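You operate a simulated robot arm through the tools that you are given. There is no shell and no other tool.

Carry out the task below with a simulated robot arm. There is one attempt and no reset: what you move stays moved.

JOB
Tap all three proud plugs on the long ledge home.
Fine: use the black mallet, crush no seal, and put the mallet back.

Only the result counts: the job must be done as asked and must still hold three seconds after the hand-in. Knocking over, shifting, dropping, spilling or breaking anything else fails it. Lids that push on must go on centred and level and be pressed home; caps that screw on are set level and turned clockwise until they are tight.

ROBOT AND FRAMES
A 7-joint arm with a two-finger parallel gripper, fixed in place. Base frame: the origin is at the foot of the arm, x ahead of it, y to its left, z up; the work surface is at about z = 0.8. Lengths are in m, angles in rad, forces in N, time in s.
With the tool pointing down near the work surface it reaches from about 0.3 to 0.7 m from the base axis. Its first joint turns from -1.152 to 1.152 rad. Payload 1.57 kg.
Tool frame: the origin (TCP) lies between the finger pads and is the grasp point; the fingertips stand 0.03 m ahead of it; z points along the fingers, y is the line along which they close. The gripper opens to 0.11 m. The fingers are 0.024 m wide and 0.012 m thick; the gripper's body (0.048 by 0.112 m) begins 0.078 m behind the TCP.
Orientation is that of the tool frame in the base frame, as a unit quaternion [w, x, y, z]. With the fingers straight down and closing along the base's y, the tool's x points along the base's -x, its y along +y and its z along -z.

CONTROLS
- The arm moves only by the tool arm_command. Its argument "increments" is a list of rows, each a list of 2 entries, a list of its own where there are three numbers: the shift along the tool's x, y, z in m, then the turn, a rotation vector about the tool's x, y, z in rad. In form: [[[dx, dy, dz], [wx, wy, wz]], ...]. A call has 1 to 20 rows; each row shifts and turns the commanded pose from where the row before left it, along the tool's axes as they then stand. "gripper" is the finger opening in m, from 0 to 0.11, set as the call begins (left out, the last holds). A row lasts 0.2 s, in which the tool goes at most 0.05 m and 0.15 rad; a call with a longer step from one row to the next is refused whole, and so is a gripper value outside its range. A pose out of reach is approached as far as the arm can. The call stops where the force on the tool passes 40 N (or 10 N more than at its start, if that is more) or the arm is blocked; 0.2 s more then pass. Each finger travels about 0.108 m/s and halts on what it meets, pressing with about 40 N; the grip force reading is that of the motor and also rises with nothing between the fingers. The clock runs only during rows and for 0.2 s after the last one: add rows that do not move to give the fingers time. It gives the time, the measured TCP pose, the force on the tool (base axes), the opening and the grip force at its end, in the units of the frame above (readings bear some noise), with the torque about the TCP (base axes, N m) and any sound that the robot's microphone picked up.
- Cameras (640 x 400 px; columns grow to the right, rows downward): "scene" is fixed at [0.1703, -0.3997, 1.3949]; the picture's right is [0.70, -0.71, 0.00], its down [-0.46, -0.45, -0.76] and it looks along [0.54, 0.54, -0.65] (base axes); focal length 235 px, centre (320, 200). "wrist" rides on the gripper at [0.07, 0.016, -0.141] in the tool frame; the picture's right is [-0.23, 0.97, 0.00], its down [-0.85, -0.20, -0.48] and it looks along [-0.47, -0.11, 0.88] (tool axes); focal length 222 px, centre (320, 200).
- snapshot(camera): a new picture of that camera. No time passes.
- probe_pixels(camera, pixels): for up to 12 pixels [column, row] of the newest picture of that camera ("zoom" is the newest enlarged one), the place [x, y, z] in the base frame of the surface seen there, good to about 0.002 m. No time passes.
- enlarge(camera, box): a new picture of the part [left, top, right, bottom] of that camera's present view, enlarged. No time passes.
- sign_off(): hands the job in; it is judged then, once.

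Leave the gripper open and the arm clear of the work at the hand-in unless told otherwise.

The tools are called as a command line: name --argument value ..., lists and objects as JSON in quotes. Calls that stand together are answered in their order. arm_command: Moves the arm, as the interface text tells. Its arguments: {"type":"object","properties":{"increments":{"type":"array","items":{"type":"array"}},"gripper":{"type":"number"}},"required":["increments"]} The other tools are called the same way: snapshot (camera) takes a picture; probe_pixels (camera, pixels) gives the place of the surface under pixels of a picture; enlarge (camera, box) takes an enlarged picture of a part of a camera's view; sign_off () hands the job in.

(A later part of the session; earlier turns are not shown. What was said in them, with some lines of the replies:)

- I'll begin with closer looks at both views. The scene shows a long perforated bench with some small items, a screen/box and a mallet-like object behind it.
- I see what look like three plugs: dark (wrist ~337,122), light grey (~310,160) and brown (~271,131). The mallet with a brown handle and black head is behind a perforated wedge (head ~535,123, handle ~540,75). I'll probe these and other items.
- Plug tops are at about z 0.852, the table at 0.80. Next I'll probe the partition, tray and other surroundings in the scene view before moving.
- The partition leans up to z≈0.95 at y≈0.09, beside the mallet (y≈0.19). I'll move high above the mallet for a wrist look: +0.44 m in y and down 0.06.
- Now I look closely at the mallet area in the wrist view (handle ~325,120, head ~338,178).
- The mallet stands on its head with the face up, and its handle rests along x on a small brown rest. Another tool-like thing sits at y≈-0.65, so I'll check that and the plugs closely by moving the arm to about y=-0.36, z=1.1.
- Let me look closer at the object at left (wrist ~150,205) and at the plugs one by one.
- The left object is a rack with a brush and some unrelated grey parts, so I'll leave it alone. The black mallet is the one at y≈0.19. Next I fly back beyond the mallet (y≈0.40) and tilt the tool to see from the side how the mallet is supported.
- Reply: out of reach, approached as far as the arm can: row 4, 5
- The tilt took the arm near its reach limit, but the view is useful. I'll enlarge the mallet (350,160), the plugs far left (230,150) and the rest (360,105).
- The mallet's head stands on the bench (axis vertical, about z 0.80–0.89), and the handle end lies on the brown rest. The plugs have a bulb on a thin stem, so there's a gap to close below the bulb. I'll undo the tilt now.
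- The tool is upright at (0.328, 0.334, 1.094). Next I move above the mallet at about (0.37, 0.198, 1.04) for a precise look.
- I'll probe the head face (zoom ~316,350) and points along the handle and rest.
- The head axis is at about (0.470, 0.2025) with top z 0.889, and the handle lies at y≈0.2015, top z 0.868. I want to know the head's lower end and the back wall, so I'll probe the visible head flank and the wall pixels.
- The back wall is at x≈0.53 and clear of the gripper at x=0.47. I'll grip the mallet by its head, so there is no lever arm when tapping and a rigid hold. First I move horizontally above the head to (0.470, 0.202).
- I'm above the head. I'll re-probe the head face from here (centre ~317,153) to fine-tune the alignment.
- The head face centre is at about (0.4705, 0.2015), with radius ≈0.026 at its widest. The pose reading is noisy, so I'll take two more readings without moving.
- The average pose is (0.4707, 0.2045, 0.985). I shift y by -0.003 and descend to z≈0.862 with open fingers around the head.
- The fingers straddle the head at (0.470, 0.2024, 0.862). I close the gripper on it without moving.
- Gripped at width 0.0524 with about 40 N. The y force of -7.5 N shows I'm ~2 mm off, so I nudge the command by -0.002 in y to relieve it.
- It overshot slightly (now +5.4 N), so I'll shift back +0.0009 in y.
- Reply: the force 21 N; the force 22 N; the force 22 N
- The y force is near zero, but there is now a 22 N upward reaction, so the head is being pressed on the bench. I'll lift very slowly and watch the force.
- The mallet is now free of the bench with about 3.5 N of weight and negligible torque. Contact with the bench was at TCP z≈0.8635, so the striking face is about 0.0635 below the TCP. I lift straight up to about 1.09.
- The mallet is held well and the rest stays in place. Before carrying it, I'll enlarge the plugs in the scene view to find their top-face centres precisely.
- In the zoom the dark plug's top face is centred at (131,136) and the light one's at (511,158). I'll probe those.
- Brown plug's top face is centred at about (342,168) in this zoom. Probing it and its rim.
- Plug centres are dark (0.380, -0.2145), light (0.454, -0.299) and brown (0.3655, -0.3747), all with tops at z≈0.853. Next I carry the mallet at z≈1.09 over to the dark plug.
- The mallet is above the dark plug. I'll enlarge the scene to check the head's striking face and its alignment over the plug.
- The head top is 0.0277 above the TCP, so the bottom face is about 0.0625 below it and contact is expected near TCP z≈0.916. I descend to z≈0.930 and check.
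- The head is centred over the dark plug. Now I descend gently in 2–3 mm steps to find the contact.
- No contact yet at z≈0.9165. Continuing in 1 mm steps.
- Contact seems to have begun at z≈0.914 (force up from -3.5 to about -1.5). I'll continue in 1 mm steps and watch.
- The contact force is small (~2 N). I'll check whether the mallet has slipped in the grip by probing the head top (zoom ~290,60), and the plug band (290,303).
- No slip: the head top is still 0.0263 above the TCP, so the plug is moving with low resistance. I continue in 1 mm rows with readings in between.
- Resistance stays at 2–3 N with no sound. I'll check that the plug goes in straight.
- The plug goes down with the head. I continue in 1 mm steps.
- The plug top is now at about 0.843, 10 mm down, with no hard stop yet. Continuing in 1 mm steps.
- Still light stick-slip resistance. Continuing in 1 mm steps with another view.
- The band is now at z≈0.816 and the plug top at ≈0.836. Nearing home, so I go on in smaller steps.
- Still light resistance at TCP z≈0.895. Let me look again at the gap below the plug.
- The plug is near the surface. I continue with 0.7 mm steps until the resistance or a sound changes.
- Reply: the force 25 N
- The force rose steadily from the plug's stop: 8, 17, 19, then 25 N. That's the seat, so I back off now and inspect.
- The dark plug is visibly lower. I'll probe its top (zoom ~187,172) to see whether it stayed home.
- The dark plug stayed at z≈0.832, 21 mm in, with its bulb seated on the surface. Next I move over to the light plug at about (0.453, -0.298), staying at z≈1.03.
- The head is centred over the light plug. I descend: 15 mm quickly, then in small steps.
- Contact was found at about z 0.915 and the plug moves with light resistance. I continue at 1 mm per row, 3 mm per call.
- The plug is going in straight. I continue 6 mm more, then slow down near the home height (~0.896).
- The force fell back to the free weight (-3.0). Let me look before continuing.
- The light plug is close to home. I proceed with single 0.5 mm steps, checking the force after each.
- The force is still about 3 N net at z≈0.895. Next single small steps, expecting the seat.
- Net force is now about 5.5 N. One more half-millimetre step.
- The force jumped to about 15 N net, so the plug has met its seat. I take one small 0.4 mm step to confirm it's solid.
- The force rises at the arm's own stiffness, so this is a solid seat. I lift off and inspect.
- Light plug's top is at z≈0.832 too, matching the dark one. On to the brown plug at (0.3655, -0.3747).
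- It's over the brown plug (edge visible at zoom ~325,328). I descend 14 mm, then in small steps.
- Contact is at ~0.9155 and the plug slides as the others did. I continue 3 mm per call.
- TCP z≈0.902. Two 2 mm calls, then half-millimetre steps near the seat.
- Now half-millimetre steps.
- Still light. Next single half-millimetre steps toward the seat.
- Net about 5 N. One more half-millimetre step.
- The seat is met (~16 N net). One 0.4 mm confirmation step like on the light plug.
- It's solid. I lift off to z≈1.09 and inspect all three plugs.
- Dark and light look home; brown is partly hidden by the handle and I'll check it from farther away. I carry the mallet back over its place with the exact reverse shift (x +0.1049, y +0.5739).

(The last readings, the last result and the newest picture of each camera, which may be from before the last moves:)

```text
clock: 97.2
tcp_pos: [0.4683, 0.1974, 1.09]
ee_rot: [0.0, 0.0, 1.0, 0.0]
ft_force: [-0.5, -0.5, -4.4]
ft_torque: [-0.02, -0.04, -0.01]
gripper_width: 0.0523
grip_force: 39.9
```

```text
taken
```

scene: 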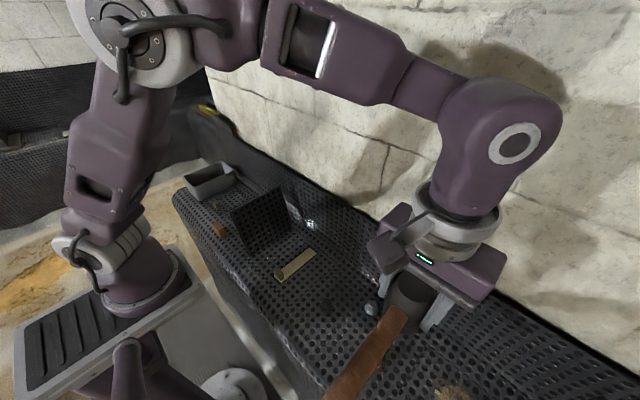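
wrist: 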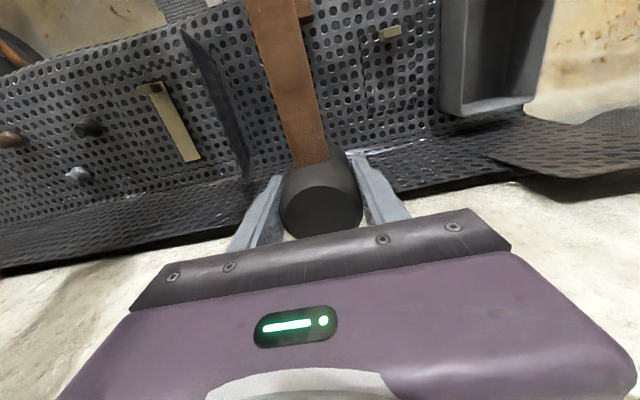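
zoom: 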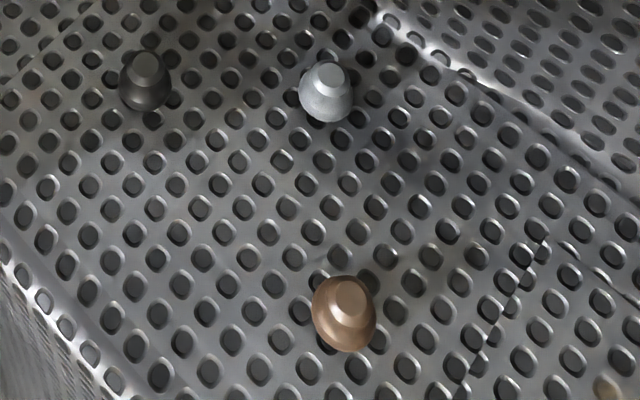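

All three plugs look seated. I'll probe the brown top (zoom ~350,298) and check the mallet's handle alignment with the wrist view (handle ~270,10 and ~315,160).

probe_pixels --camera "zoom" --pixels '[[350, 298], [342, 292], [358, 304], [146, 65], [327, 77]]'

probe_pixels --camera "wrist" --pixels '[[322, 205], [285, 60], [300, 120], [272, 10], [255, 30], [300, 30], [306, 150], [303, 10]]'

arm_command --increments '[[[-0.0019, 0.0021, 0], [0, 0, 0]], [[0, 0, 0], [0, 0, 0]]]'

arm_command --increments '[[[0, 0, 0], [0, 0, 0]]]'

arm_command --increments '[[[0, 0, 0], [0, 0, 0]]]'

```text
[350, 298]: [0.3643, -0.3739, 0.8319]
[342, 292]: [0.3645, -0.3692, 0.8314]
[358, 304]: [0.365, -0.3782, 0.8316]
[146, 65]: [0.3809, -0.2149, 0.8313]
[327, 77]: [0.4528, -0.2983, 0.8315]
```

```text
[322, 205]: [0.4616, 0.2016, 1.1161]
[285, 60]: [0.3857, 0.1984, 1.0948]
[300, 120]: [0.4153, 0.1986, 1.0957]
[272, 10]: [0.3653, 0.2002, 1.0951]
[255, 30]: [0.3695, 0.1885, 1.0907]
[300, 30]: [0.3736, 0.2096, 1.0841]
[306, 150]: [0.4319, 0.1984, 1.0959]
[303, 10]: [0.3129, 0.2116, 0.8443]
```

```text
clock: 97.8
tcp_pos: [0.4696, 0.2001, 1.0892]
ee_rot: [0.0, 0.0, 1.0, 0.0]
ft_force: [-0.8, -0.2, -2.7]
ft_torque: [0.0, -0.01, -0.03]
gripper_width: 0.0522
grip_force: 39.3
```

```text
clock: 98.2
tcp_pos: [0.4709, 0.199, 1.0907]
ee_rot: [0.0, 0.0, 1.0, 0.0]
ft_force: [0.8, 0.7, -4.5]
ft_torque: [0.01, 0.0, -0.01]
gripper_width: 0.0522
grip_force: 40.3
```

```text
clock: 98.6
tcp_pos: [0.4695, 0.2001, 1.0906]
ee_rot: [0.001, 0.0, 1.0, 0.0]
ft_force: [0.5, -0.4, -3.3]
ft_torque: [-0.01, -0.03, -0.01]
gripper_width: 0.0523
grip_force: 39.9
```

All three plug tops are at z≈0.832, so they're equal and home. The handle is still parallel to x and the TCP is at (0.470, 0.1997), so I lower the mallet: 0.212 m down first, then slow.

arm_command --increments '[[[0, 0, 0.025], [0, 0, 0]], [[0, 0, 0.025], [0, 0, 0]], [[0, 0, 0.025], [0, 0, 0]], [[0, 0, 0.025], [0, 0, 0]], [[0, 0, 0.025], [0, 0, 0]], [[0, 0, 0.025], [0, 0, 0]], [[0, 0, 0.02], [0, 0, 0]], [[0, 0, 0.02], [0, 0, 0]], [[0, 0, 0.015], [0, 0, 0]], [[0, 0, 0.007], [0, 0, 0]], [[0, 0, 0], [0, 0, 0]], [[0, 0, 0], [0, 0, 0]]]'

snapshot --camera "wrist"

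enlarge --camera "scene" --box '[180, 150, 300, 250]'

```text
clock: 101.2
tcp_pos: [0.4719, 0.2016, 0.8783]
ee_rot: [0.0, 0.001, 1.0, 0.0]
ft_force: [-0.5, -0.6, -4.5]
ft_torque: [-0.01, -0.05, -0.02]
gripper_width: 0.0525
grip_force: 39.6
```

```text
taken
```

wrist: 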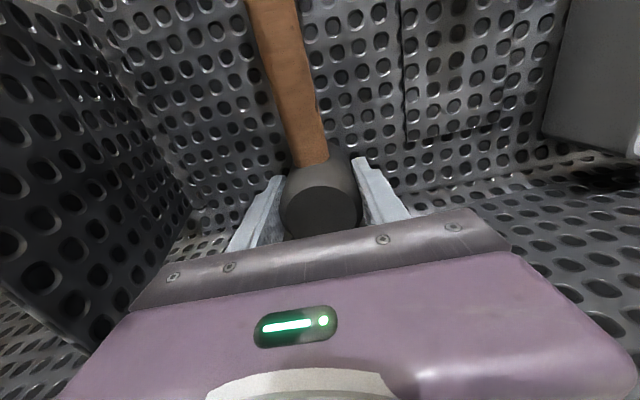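

```text
4.00 times, centred on (240, 200) of scene
```

zoom: 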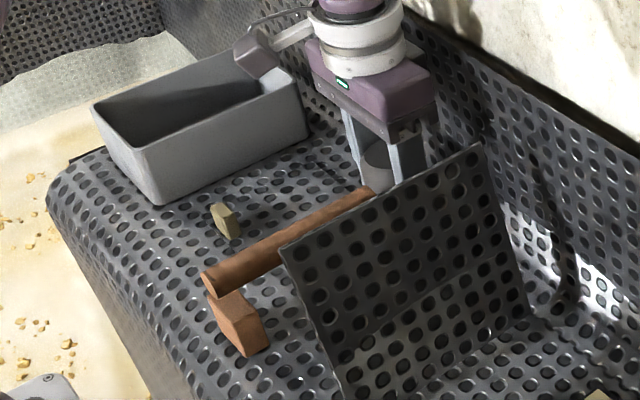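

It's 15 mm above the resting place. The reading shows a slight drift, so I take two more readings.

arm_command --increments '[[[0, 0, 0], [0, 0, 0]]]'

arm_command --increments '[[[0, 0, 0], [0, 0, 0]]]'

arm_command --increments '[[[0, 0, 0], [0, 0, 0]]]'

probe_pixels --camera "zoom" --pixels '[[225, 295], [208, 280], [245, 330], [215, 292], [230, 270], [300, 235], [330, 218]]'

```text
clock: 101.6
tcp_pos: [0.4725, 0.2035, 0.8774]
ee_rot: [0.0, 0.0, 1.0, 0.0]
ft_force: [1.3, 0.3, -3.8]
ft_torque: [-0.02, -0.01, 0.01]
gripper_width: 0.0523
grip_force: 39.8
```

```text
clock: 102.0
tcp_pos: [0.4717, 0.2013, 0.8778]
ee_rot: [-0.001, -0.001, 1.0, 0.0]
ft_force: [0.9, -0.4, -3.1]
ft_torque: [-0.02, 0.02, -0.01]
gripper_width: 0.0521
grip_force: 40.4
```

```text
clock: 102.4
tcp_pos: [0.4726, 0.2021, 0.8772]
ee_rot: [0.0, 0.0, 1.0, 0.0]
ft_force: [-0.5, -0.3, -4.1]
ft_torque: [0.01, -0.01, -0.03]
gripper_width: 0.0522
grip_force: 40.1
```

```text
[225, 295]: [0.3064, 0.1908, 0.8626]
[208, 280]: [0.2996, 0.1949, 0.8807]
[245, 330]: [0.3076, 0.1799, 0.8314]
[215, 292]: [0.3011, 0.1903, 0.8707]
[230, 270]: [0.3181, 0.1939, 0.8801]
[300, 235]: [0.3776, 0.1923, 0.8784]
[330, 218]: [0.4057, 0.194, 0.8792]
```

The mean is now (0.4722, 0.2021), about 2 mm off the pick-up pose. I'll cross-check with the cameras by probing the handle edges and the head face.

enlarge --camera "wrist" --box '[230, 0, 390, 240]'

probe_pixels --camera "wrist" --pixels '[[260, 50], [303, 50], [282, 50], [284, 120], [320, 120], [302, 120], [293, 160], [325, 158], [310, 162], [320, 200], [285, 205], [358, 200]]'

```text
1.67 times, centred on (310, 120) of wrist
```

zoom: 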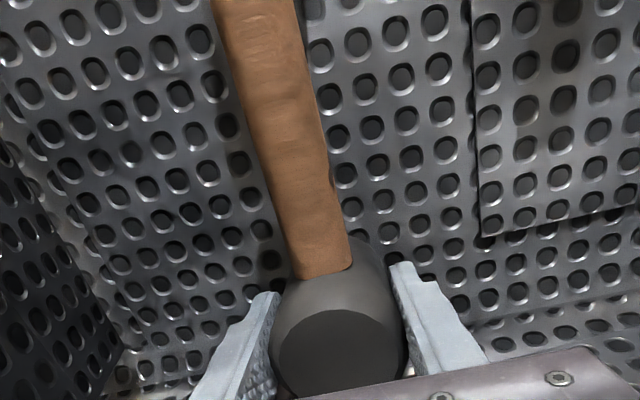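

```text
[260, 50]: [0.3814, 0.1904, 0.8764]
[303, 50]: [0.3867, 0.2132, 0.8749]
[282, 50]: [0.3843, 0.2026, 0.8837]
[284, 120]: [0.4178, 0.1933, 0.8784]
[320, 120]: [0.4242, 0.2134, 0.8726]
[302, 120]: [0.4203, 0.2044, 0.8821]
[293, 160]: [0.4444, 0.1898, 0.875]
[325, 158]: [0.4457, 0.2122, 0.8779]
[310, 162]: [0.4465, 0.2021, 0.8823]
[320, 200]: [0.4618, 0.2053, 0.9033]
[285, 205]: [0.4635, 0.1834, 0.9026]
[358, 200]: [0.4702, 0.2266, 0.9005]
```

The cameras agree with a shift of about +2 mm in x and y. I correct by -0.0021 in x and -0.0021 in y and re-read.

arm_command --increments '[[[0.0021, -0.0021, 0], [0, 0, 0]], [[0, 0, 0], [0, 0, 0]]]'

arm_command --increments '[[[0, 0, 0], [0, 0, 0]]]'

arm_command --increments '[[[0, 0, 0], [0, 0, 0]]]'

arm_command --increments '[[[0, 0, 0], [0, 0, 0]]]'

```text
clock: 103.0
tcp_pos: [0.4701, 0.2003, 0.8779]
ee_rot: [-0.001, 0.0, 1.0, 0.001]
ft_force: [-0.1, -0.2, -3.4]
ft_torque: [0.01, 0.0, 0.03]
gripper_width: 0.0523
grip_force: 40.1
```

```text
clock: 103.4
tcp_pos: [0.4698, 0.1996, 0.8772]
ee_rot: [0.0, 0.0, 1.0, -0.001]
ft_force: [-0.4, -0.3, -3.7]
ft_torque: [-0.01, -0.05, 0.0]
gripper_width: 0.052
grip_force: 40.0
```

```text
clock: 103.8
tcp_pos: [0.469, 0.2001, 0.878]
ee_rot: [0.0, 0.0, 1.0, 0.0]
ft_force: [-0.3, 0.2, -3.0]
ft_torque: [0.02, -0.05, -0.02]
gripper_width: 0.0526
grip_force: 40.3
```

```text
clock: 104.2
tcp_pos: [0.4701, 0.2011, 0.8784]
ee_rot: [-0.001, 0.0, 1.0, 0.0]
ft_force: [0.4, 0.6, -3.8]
ft_torque: [-0.01, -0.04, -0.02]
gripper_width: 0.0521
grip_force: 39.6
```

The position is now (0.470, 0.200), matching the pick-up pose. I lower 11 mm, then 1 mm at a time until the bench carries the weight.

arm_command --increments '[[[0, 0, 0.004], [0, 0, 0]], [[0, 0, 0.004], [0, 0, 0]], [[0, 0, 0.003], [0, 0, 0]], [[0, 0, 0], [0, 0, 0]]]'

arm_command --increments '[[[0, 0, 0.001], [0, 0, 0]], [[0, 0, 0], [0, 0, 0]]]'

arm_command --increments '[[[0, 0, 0.001], [0, 0, 0]], [[0, 0, 0], [0, 0, 0]]]'

```text
clock: 105.2
tcp_pos: [0.4675, 0.1992, 0.867]
ee_rot: [0.0, 0.0, 1.0, 0.0]
ft_force: [-0.5, 1.1, -3.8]
ft_torque: [-0.01, -0.03, 0.01]
gripper_width: 0.0519
grip_force: 40.0
```

```text
clock: 105.8
tcp_pos: [0.4702, 0.1996, 0.8658]
ee_rot: [0.0, -0.001, 1.0, 0.0]
ft_force: [0.4, -0.7, -2.7]
ft_torque: [0.0, -0.03, 0.04]
gripper_width: 0.0521
grip_force: 40.0
```

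```text
clock: 106.4
tcp_pos: [0.4699, 0.1991, 0.8653]
ee_rot: [0.0, 0.001, 1.0, 0.0]
ft_force: [-0.1, 0.1, -4.1]
ft_torque: [0.05, -0.02, 0.01]
gripper_width: 0.0524
grip_force: 40.2
```

arm_command --increments '[[[0, 0, 0.0007], [0, 0, 0]], [[0, 0, 0], [0, 0, 0]]]'

arm_command --increments '[[[0, 0, 0.0005], [0, 0, 0]], [[0, 0, 0], [0, 0, 0]]]'

```text
clock: 107.0
tcp_pos: [0.4694, 0.2007, 0.8642]
ee_rot: [0.0, 0.0, 1.0, 0.0]
ft_force: [0.5, 0.6, 3.0]
ft_torque: [0.03, 0.92, -0.2]
gripper_width: 0.0524
grip_force: 39.9
```

```text
clock: 107.6
tcp_pos: [0.4695, 0.1996, 0.8645]
ee_rot: [0.0, 0.0, 1.0, 0.0]
ft_force: [2.2, 2.0, 1.8]
ft_torque: [0.05, 0.69, -0.26]
gripper_width: 0.052
grip_force: 39.9
```

The torque (+0.9 N·m about y) shows the handle end touches the rest first, with the head a fraction of a millimetre up. I lower a bit more.

arm_command --increments '[[[0, 0, 0.0004], [0, 0, 0]], [[0, 0, 0], [0, 0, 0]]]'

arm_command --increments '[[[0, 0, 0.0004], [0, 0, 0]], [[0, 0, 0], [0, 0, 0]]]'

```text
clock: 108.2
tcp_pos: [0.469, 0.1982, 0.8639]
ee_rot: [0.0, 0.0, 1.0, 0.0]
ft_force: [2.3, 1.5, 1.0]
ft_torque: [0.05, 0.59, -0.19]
gripper_width: 0.0522
grip_force: 39.7
```

```text
clock: 108.8
tcp_pos: [0.4693, 0.1985, 0.8637]
ee_rot: [0.0, 0.0, 1.0, 0.001]
ft_force: [-0.4, 0.3, -4.2]
ft_torque: [-0.01, -0.06, 0.03]
gripper_width: 0.0521
grip_force: 40.0
```

The contact was released (the mallet settled level in the grip). I look at the rest and handle end before lowering further.

enlarge --camera "scene" --box '[180, 170, 300, 250]'

snapshot --camera "wrist"

enlarge --camera "scene" --box '[200, 205, 250, 240]'

```text
5.00 times, centred on (240, 210) of scene
```

zoom: 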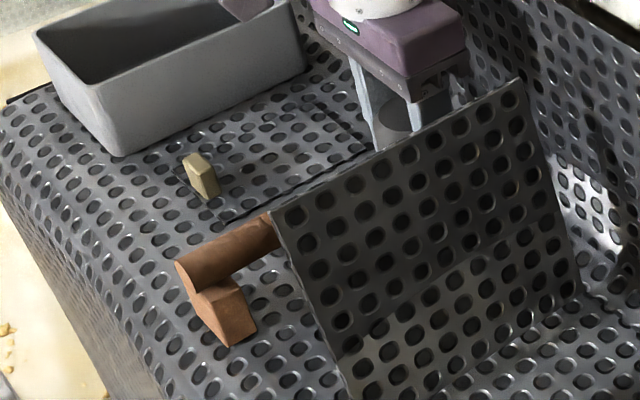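

```text
taken
```

wrist: 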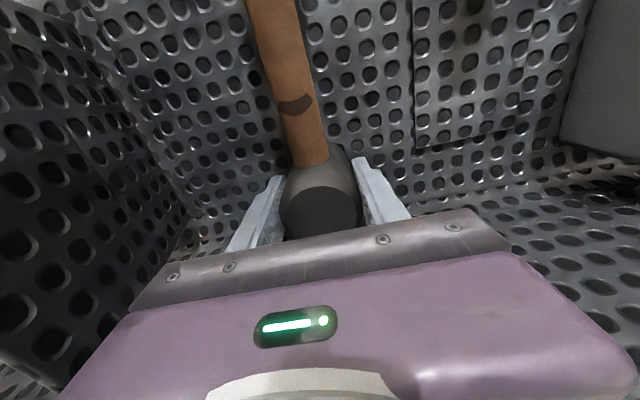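

```text
11.43 times, centred on (225, 222) of scene
```

zoom: 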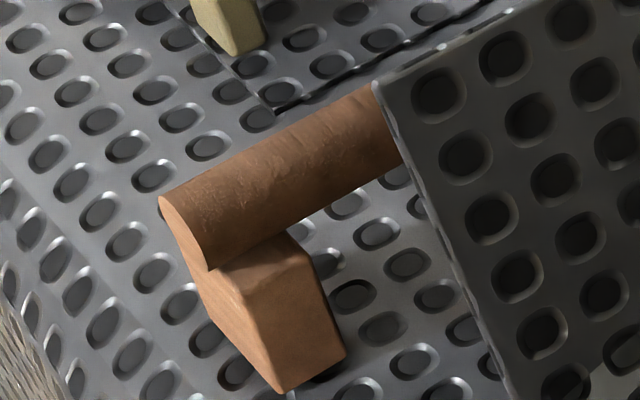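

The rest block is unmoved and the handle end lies over it as before. I continue lowering in 0.4 mm steps to seat the head.

arm_command --increments '[[[0, 0, 0.0004], [0, 0, 0]], [[0, 0, 0], [0, 0, 0]]]'

arm_command --increments '[[[0, 0, 0.0003], [0, 0, 0]], [[0, 0, 0], [0, 0, 0]]]'

```text
clock: 109.4
tcp_pos: [0.4698, 0.197, 0.8636]
ee_rot: [0.0, 0.0, 1.0, 0.001]
ft_force: [0.9, -1.7, 2.0]
ft_torque: [-0.05, 0.86, 0.28]
gripper_width: 0.0524
grip_force: 39.9
```

```text
clock: 110.0
tcp_pos: [0.469, 0.1991, 0.8632]
ee_rot: [0.0, -0.001, 1.0, 0.0]
ft_force: [-0.1, -0.6, 2.4]
ft_torque: [-0.05, 0.29, -0.11]
gripper_width: 0.0525
grip_force: 39.5
```

Head and handle now share the load (net ~6 N, torque 0.29), so the mallet is down. Lateral forces are near zero, so I open the gripper in place.

arm_command --increments '[[[0, 0, 0], [0, 0, 0]], [[0, 0, 0], [0, 0, 0]], [[0, 0, 0], [0, 0, 0]], [[0, 0, 0], [0, 0, 0]], [[0, 0, 0], [0, 0, 0]]]' --gripper 0.11

snapshot --camera "wrist"

```text
clock: 111.2
tcp_pos: [0.4692, 0.1991, 0.862]
ee_rot: [0.0, 0.0, 1.0, 0.001]
ft_force: [0.1, -0.4, -0.4]
ft_torque: [0.01, 0.0, 0.02]
gripper_width: 0.1101
grip_force: 0.1
```

```text
taken
```

wrist: 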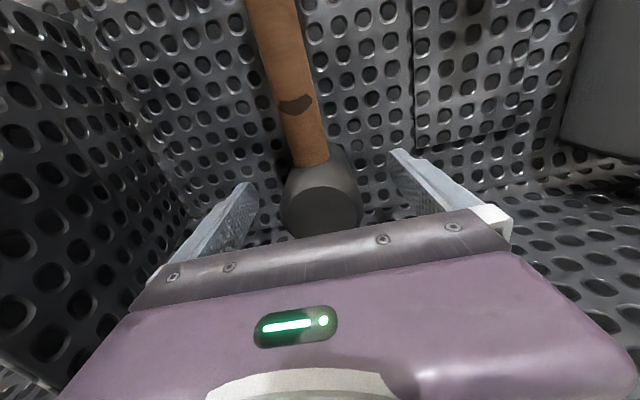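

The gripper is open and forces are zero. I rise straight up clear of the mallet to z≈1.045 and inspect its pose.

arm_command --increments '[[[0, 0, -0.01], [0, 0, 0]], [[0, 0, -0.025], [0, 0, 0]], [[0, 0, -0.025], [0, 0, 0]], [[0, 0, -0.025], [0, 0, 0]], [[0, 0, -0.025], [0, 0, 0]], [[0, 0, -0.025], [0, 0, 0]], [[0, 0, -0.025], [0, 0, 0]], [[0, 0, -0.025], [0, 0, 0]], [[0.025, 0, 0], [0, 0, 0]], [[0.025, 0, 0], [0, 0, 0]], [[0.025, 0, 0], [0, 0, 0]], [[0.025, 0, 0], [0, 0, 0]], [[0, 0, 0], [0, 0, 0]], [[0, 0, 0], [0, 0, 0]]]'

snapshot --camera "wrist"

enlarge --camera "wrist" --box '[240, 20, 440, 230]'

snapshot --camera "scene"

```text
clock: 114.2
tcp_pos: [0.3694, 0.1991, 1.0471]
ee_rot: [-0.001, 0.001, 1.0, 0.0]
ft_force: [-0.2, 0.0, -0.7]
ft_torque: [-0.03, 0.0, 0.0]
gripper_width: 0.1098
grip_force: 0.1
```

```text
taken
```

wrist: 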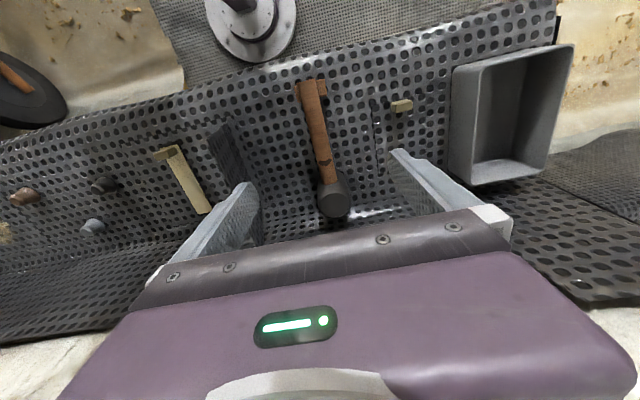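

```text
1.90 times, centred on (340, 125) of wrist
```

zoom: 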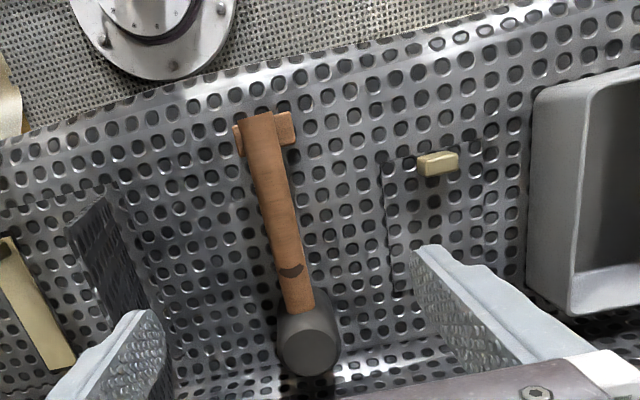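

```text
taken
```

scene: 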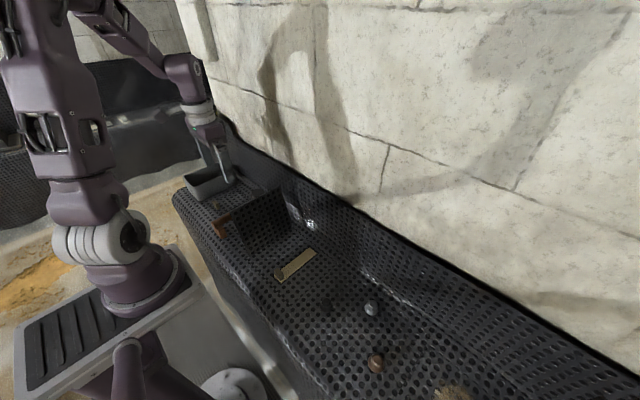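

The mallet is standing back on its rest. I'll probe its new position against the original (head centre 0.4703/0.2017, handle y≈0.2013).

probe_pixels --camera "zoom" --pixels '[[284, 352], [334, 348], [308, 330], [310, 372], [309, 350], [250, 150], [278, 150], [264, 150], [290, 250], [279, 252], [300, 250], [258, 118]]'

probe_pixels --camera "zoom" --pixels '[[237, 138], [288, 130], [295, 300], [292, 270], [236, 130], [294, 142], [240, 150], [292, 116]]'

enlarge --camera "wrist" --box '[280, 70, 350, 120]'

```text
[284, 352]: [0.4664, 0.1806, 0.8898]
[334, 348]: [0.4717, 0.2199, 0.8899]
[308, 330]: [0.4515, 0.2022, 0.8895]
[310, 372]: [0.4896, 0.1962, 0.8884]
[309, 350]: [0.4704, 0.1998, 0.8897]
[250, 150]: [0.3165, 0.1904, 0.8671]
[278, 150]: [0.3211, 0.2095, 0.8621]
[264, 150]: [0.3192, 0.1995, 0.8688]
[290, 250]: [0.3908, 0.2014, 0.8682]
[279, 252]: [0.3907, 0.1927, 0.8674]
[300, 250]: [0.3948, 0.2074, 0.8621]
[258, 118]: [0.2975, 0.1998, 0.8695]
```

```text
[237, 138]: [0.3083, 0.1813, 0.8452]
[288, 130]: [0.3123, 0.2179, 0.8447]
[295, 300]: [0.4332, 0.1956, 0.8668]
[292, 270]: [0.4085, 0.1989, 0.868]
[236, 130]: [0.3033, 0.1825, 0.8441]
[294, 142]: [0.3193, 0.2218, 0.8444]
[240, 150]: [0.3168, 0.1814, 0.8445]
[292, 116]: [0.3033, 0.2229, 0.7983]
```

```text
8.00 times, centred on (315, 95) of wrist
```

zoom: 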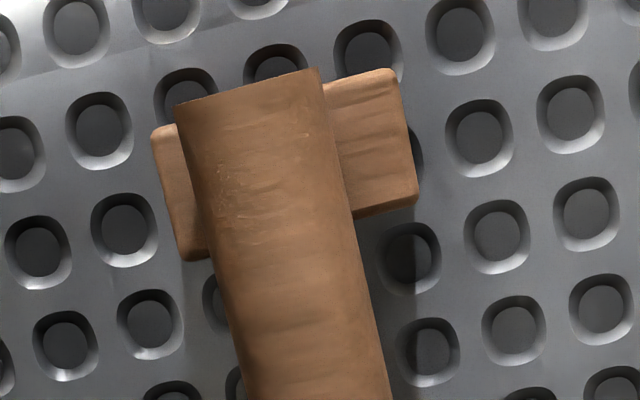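

The mallet is level and back within about 2 mm of its original place, on the rest as before. I'll raise the arm and go back toward the start pose for a last look at the plugs and the bench.

arm_command --increments '[[[0, 0, -0.03], [0, 0, 0]], [[0, 0, -0.03], [0, 0, 0]], [[0, 0, -0.03], [0, 0, 0]], [[0, 0, -0.03], [0, 0, 0]], [[0, 0, -0.03], [0, 0, 0]], [[0.002, -0.04, 0], [0, 0, 0]], [[0.002, -0.04, 0], [0, 0, 0]], [[0.002, -0.04, 0], [0, 0, 0]], [[0.002, -0.04, 0], [0, 0, 0]], [[0.002, -0.04, 0], [0, 0, 0]], [[0.002, -0.04, 0], [0, 0, 0]], [[0.002, -0.04, 0], [0, 0, 0]], [[0.002, -0.04, 0], [0, 0, 0]], [[0.001, -0.04, 0], [0, 0, 0]], [[0, -0.04, 0], [0, 0, 0]], [[0, -0.04, 0], [0, 0, 0]], [[0, 0, 0], [0, 0, 0]], [[0, 0, 0], [0, 0, 0]]]'

snapshot --camera "wrist"

enlarge --camera "wrist" --box '[80, 60, 420, 240]'

enlarge --camera "wrist" --box '[360, 20, 640, 180]'

enlarge --camera "scene" --box '[160, 140, 360, 300]'

```text
clock: 118.0
tcp_pos: [0.3513, -0.2418, 1.2008]
ee_rot: [0.0, -0.001, 1.0, 0.0]
ft_force: [-0.3, -0.2, 0.6]
ft_torque: [0.01, -0.01, -0.01]
gripper_width: 0.11
grip_force: 0.1
```

```text
taken
```

wrist: 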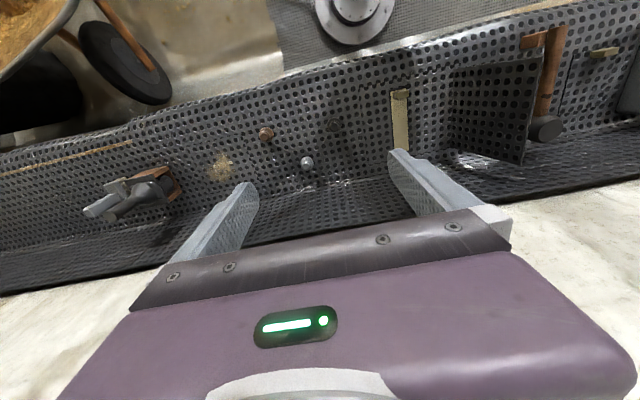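

```text
1.88 times, centred on (250, 150) of wrist
```

zoom: 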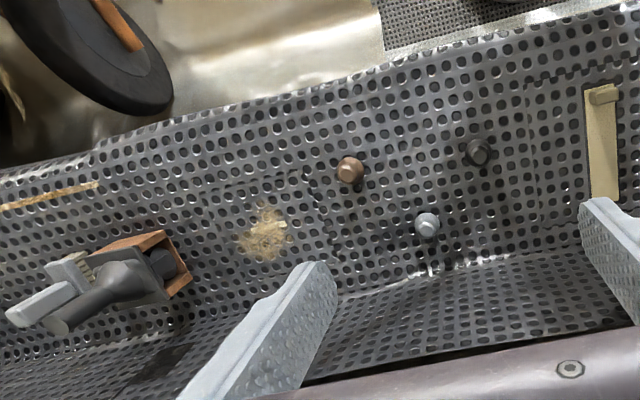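

```text
2.29 times, centred on (500, 100) of wrist
```

zoom: 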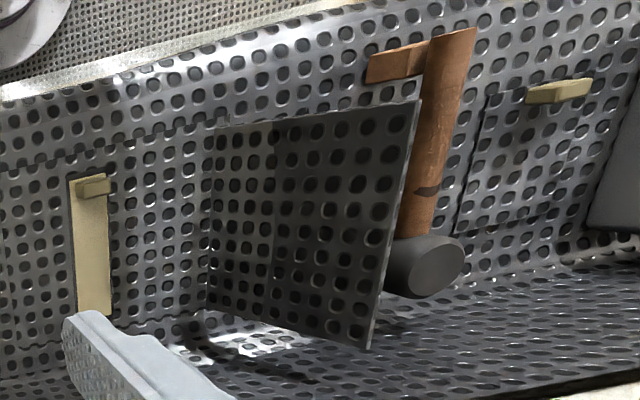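

```text
2.50 times, centred on (260, 220) of scene
```

zoom: 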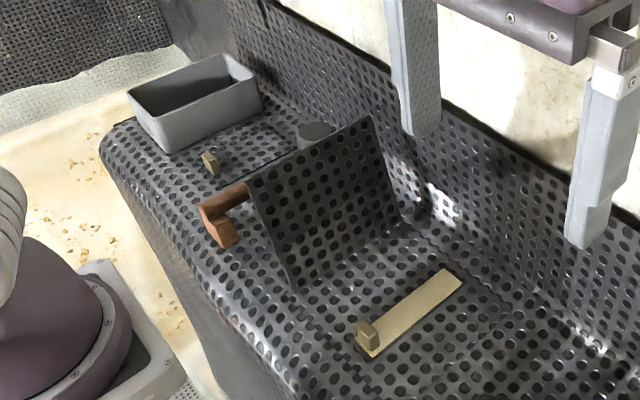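

Everything else looks unmoved, and three plugs are down. As a last check for gaps under the bulbs I take a side view: move to about (0.33, -0.02, 1.10) and tilt 0.7 rad to look toward -y.

arm_command --increments '[[[0.004, 0.04, 0.018], [0, 0, 0]], [[0.004, 0.04, 0.018], [0, 0, 0]], [[0.004, 0.04, 0.018], [0, 0, 0]], [[0.004, 0.04, 0.018], [0, 0, 0]], [[0.004, 0.04, 0.018], [0, 0, 0]], [[0, 0.02, 0], [0, 0, 0]], [[0, 0, 0], [0.14, 0, 0]], [[0, 0, 0], [0.14, 0, 0]], [[0, 0, 0], [0.14, 0, 0]], [[0, 0, 0], [0.14, 0, 0]], [[0, 0, 0], [0.14, 0, 0]], [[0, 0, 0], [0, 0, 0]], [[0, 0, 0], [0, 0, 0]]]'

snapshot --camera "wrist"

```text
clock: 120.8
tcp_pos: [0.332, -0.0211, 1.1073]
ee_rot: [0.0, 0.0, 0.939, -0.344]
ft_force: [-0.1, -0.4, -0.9]
ft_torque: [0.01, 0.0, -0.01]
gripper_width: 0.11
grip_force: 0.0
```

```text
taken
```

wrist: 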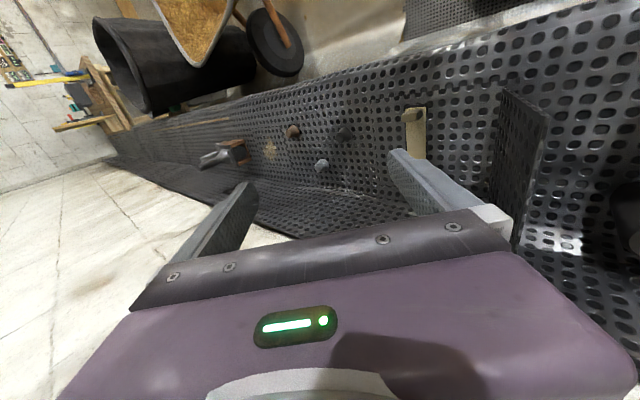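

I enlarge the plugs in this side view (around 318,145).

enlarge --camera "wrist" --box '[270, 110, 370, 180]'

enlarge --camera "wrist" --box '[315, 110, 365, 145]'

```text
5.71 times, centred on (320, 145) of wrist
```

zoom: 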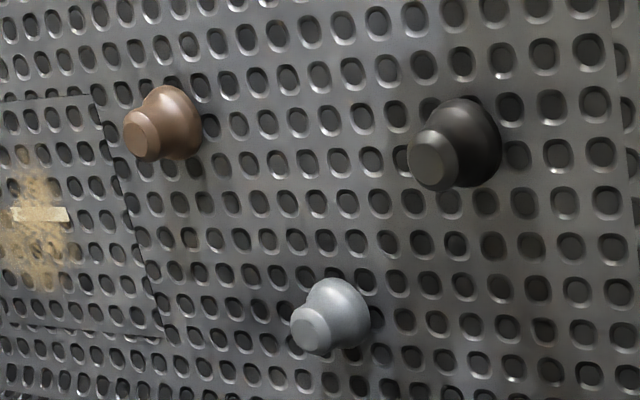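

```text
11.43 times, centred on (340, 128) of wrist
```

zoom: 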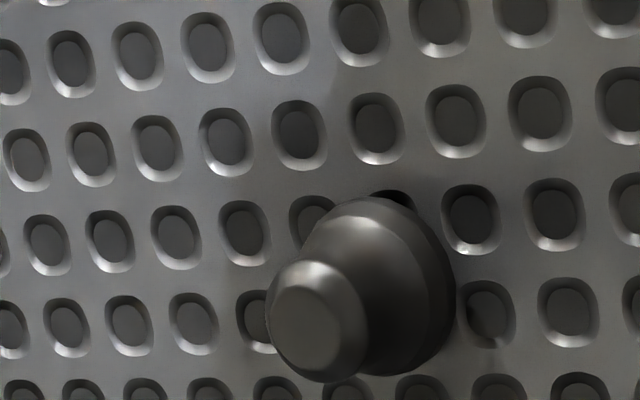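

No stems are visible any more and all three bulbs sit flush on the ledge. I level the tool, rise clear, then hand in.

arm_command --increments '[[[0, 0, 0], [-0.14, 0, 0]], [[0, 0, 0], [-0.14, 0, 0]], [[0, 0, 0], [-0.14, 0, 0]], [[0, 0, 0], [-0.14, 0, 0]], [[0, 0, 0], [-0.14, 0, 0]], [[0, -0.03, -0.03], [0, 0, 0]], [[0, -0.03, -0.03], [0, 0, 0]], [[0, -0.03, -0.03], [0, 0, 0]], [[0, 0, 0], [0, 0, 0]], [[0, 0, 0], [0, 0, 0]]]' --gripper 0.11

snapshot --camera "scene"

```text
clock: 123.0
tcp_pos: [0.3309, -0.1126, 1.1982]
ee_rot: [0.0, 0.0, 1.0, -0.001]
ft_force: [0.6, 0.5, -0.2]
ft_torque: [-0.03, -0.02, 0.02]
gripper_width: 0.1101
grip_force: 0.1
```

```text
taken
```

scene: 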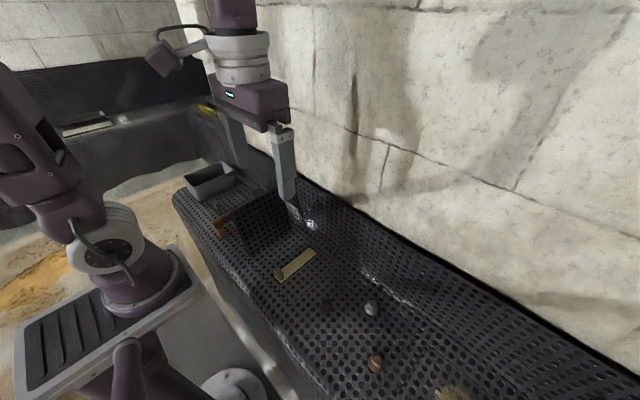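

The arm is clear at z≈1.20 with the gripper open. The plugs are home, the mallet is back on its rest and nothing else has moved, so I hand the job in.

sign_off

```text
The job is handed in.
```

All three proud plugs on the long ledge are home, the black mallet is back on its rest, and I've handed the job in.

- **Plugs:** the dark, light grey and brown plugs each went down about 21 mm. All three tops now sit at z ≈ 0.832, and a side view shows no stem left under any of them.
- **How they were driven:** I held the mallet by its head and pressed each plug down slowly rather than swinging at it.
- **Seals:** I stopped soon after each plug met its seat. The peak readings were about 29 N net on the dark plug and about 20 N on the other two. I saw no sign of a crushed seal, but the cameras can't see the seals themselves.
- **Mallet:** it stands level on its head with the handle on the rest, about 2–3 mm from where it started, mostly in y.
- **Surroundings:** the rest block, partition, tray and other pieces look unmoved. The arm is clear at z ≈ 1.20 with the gripper open.
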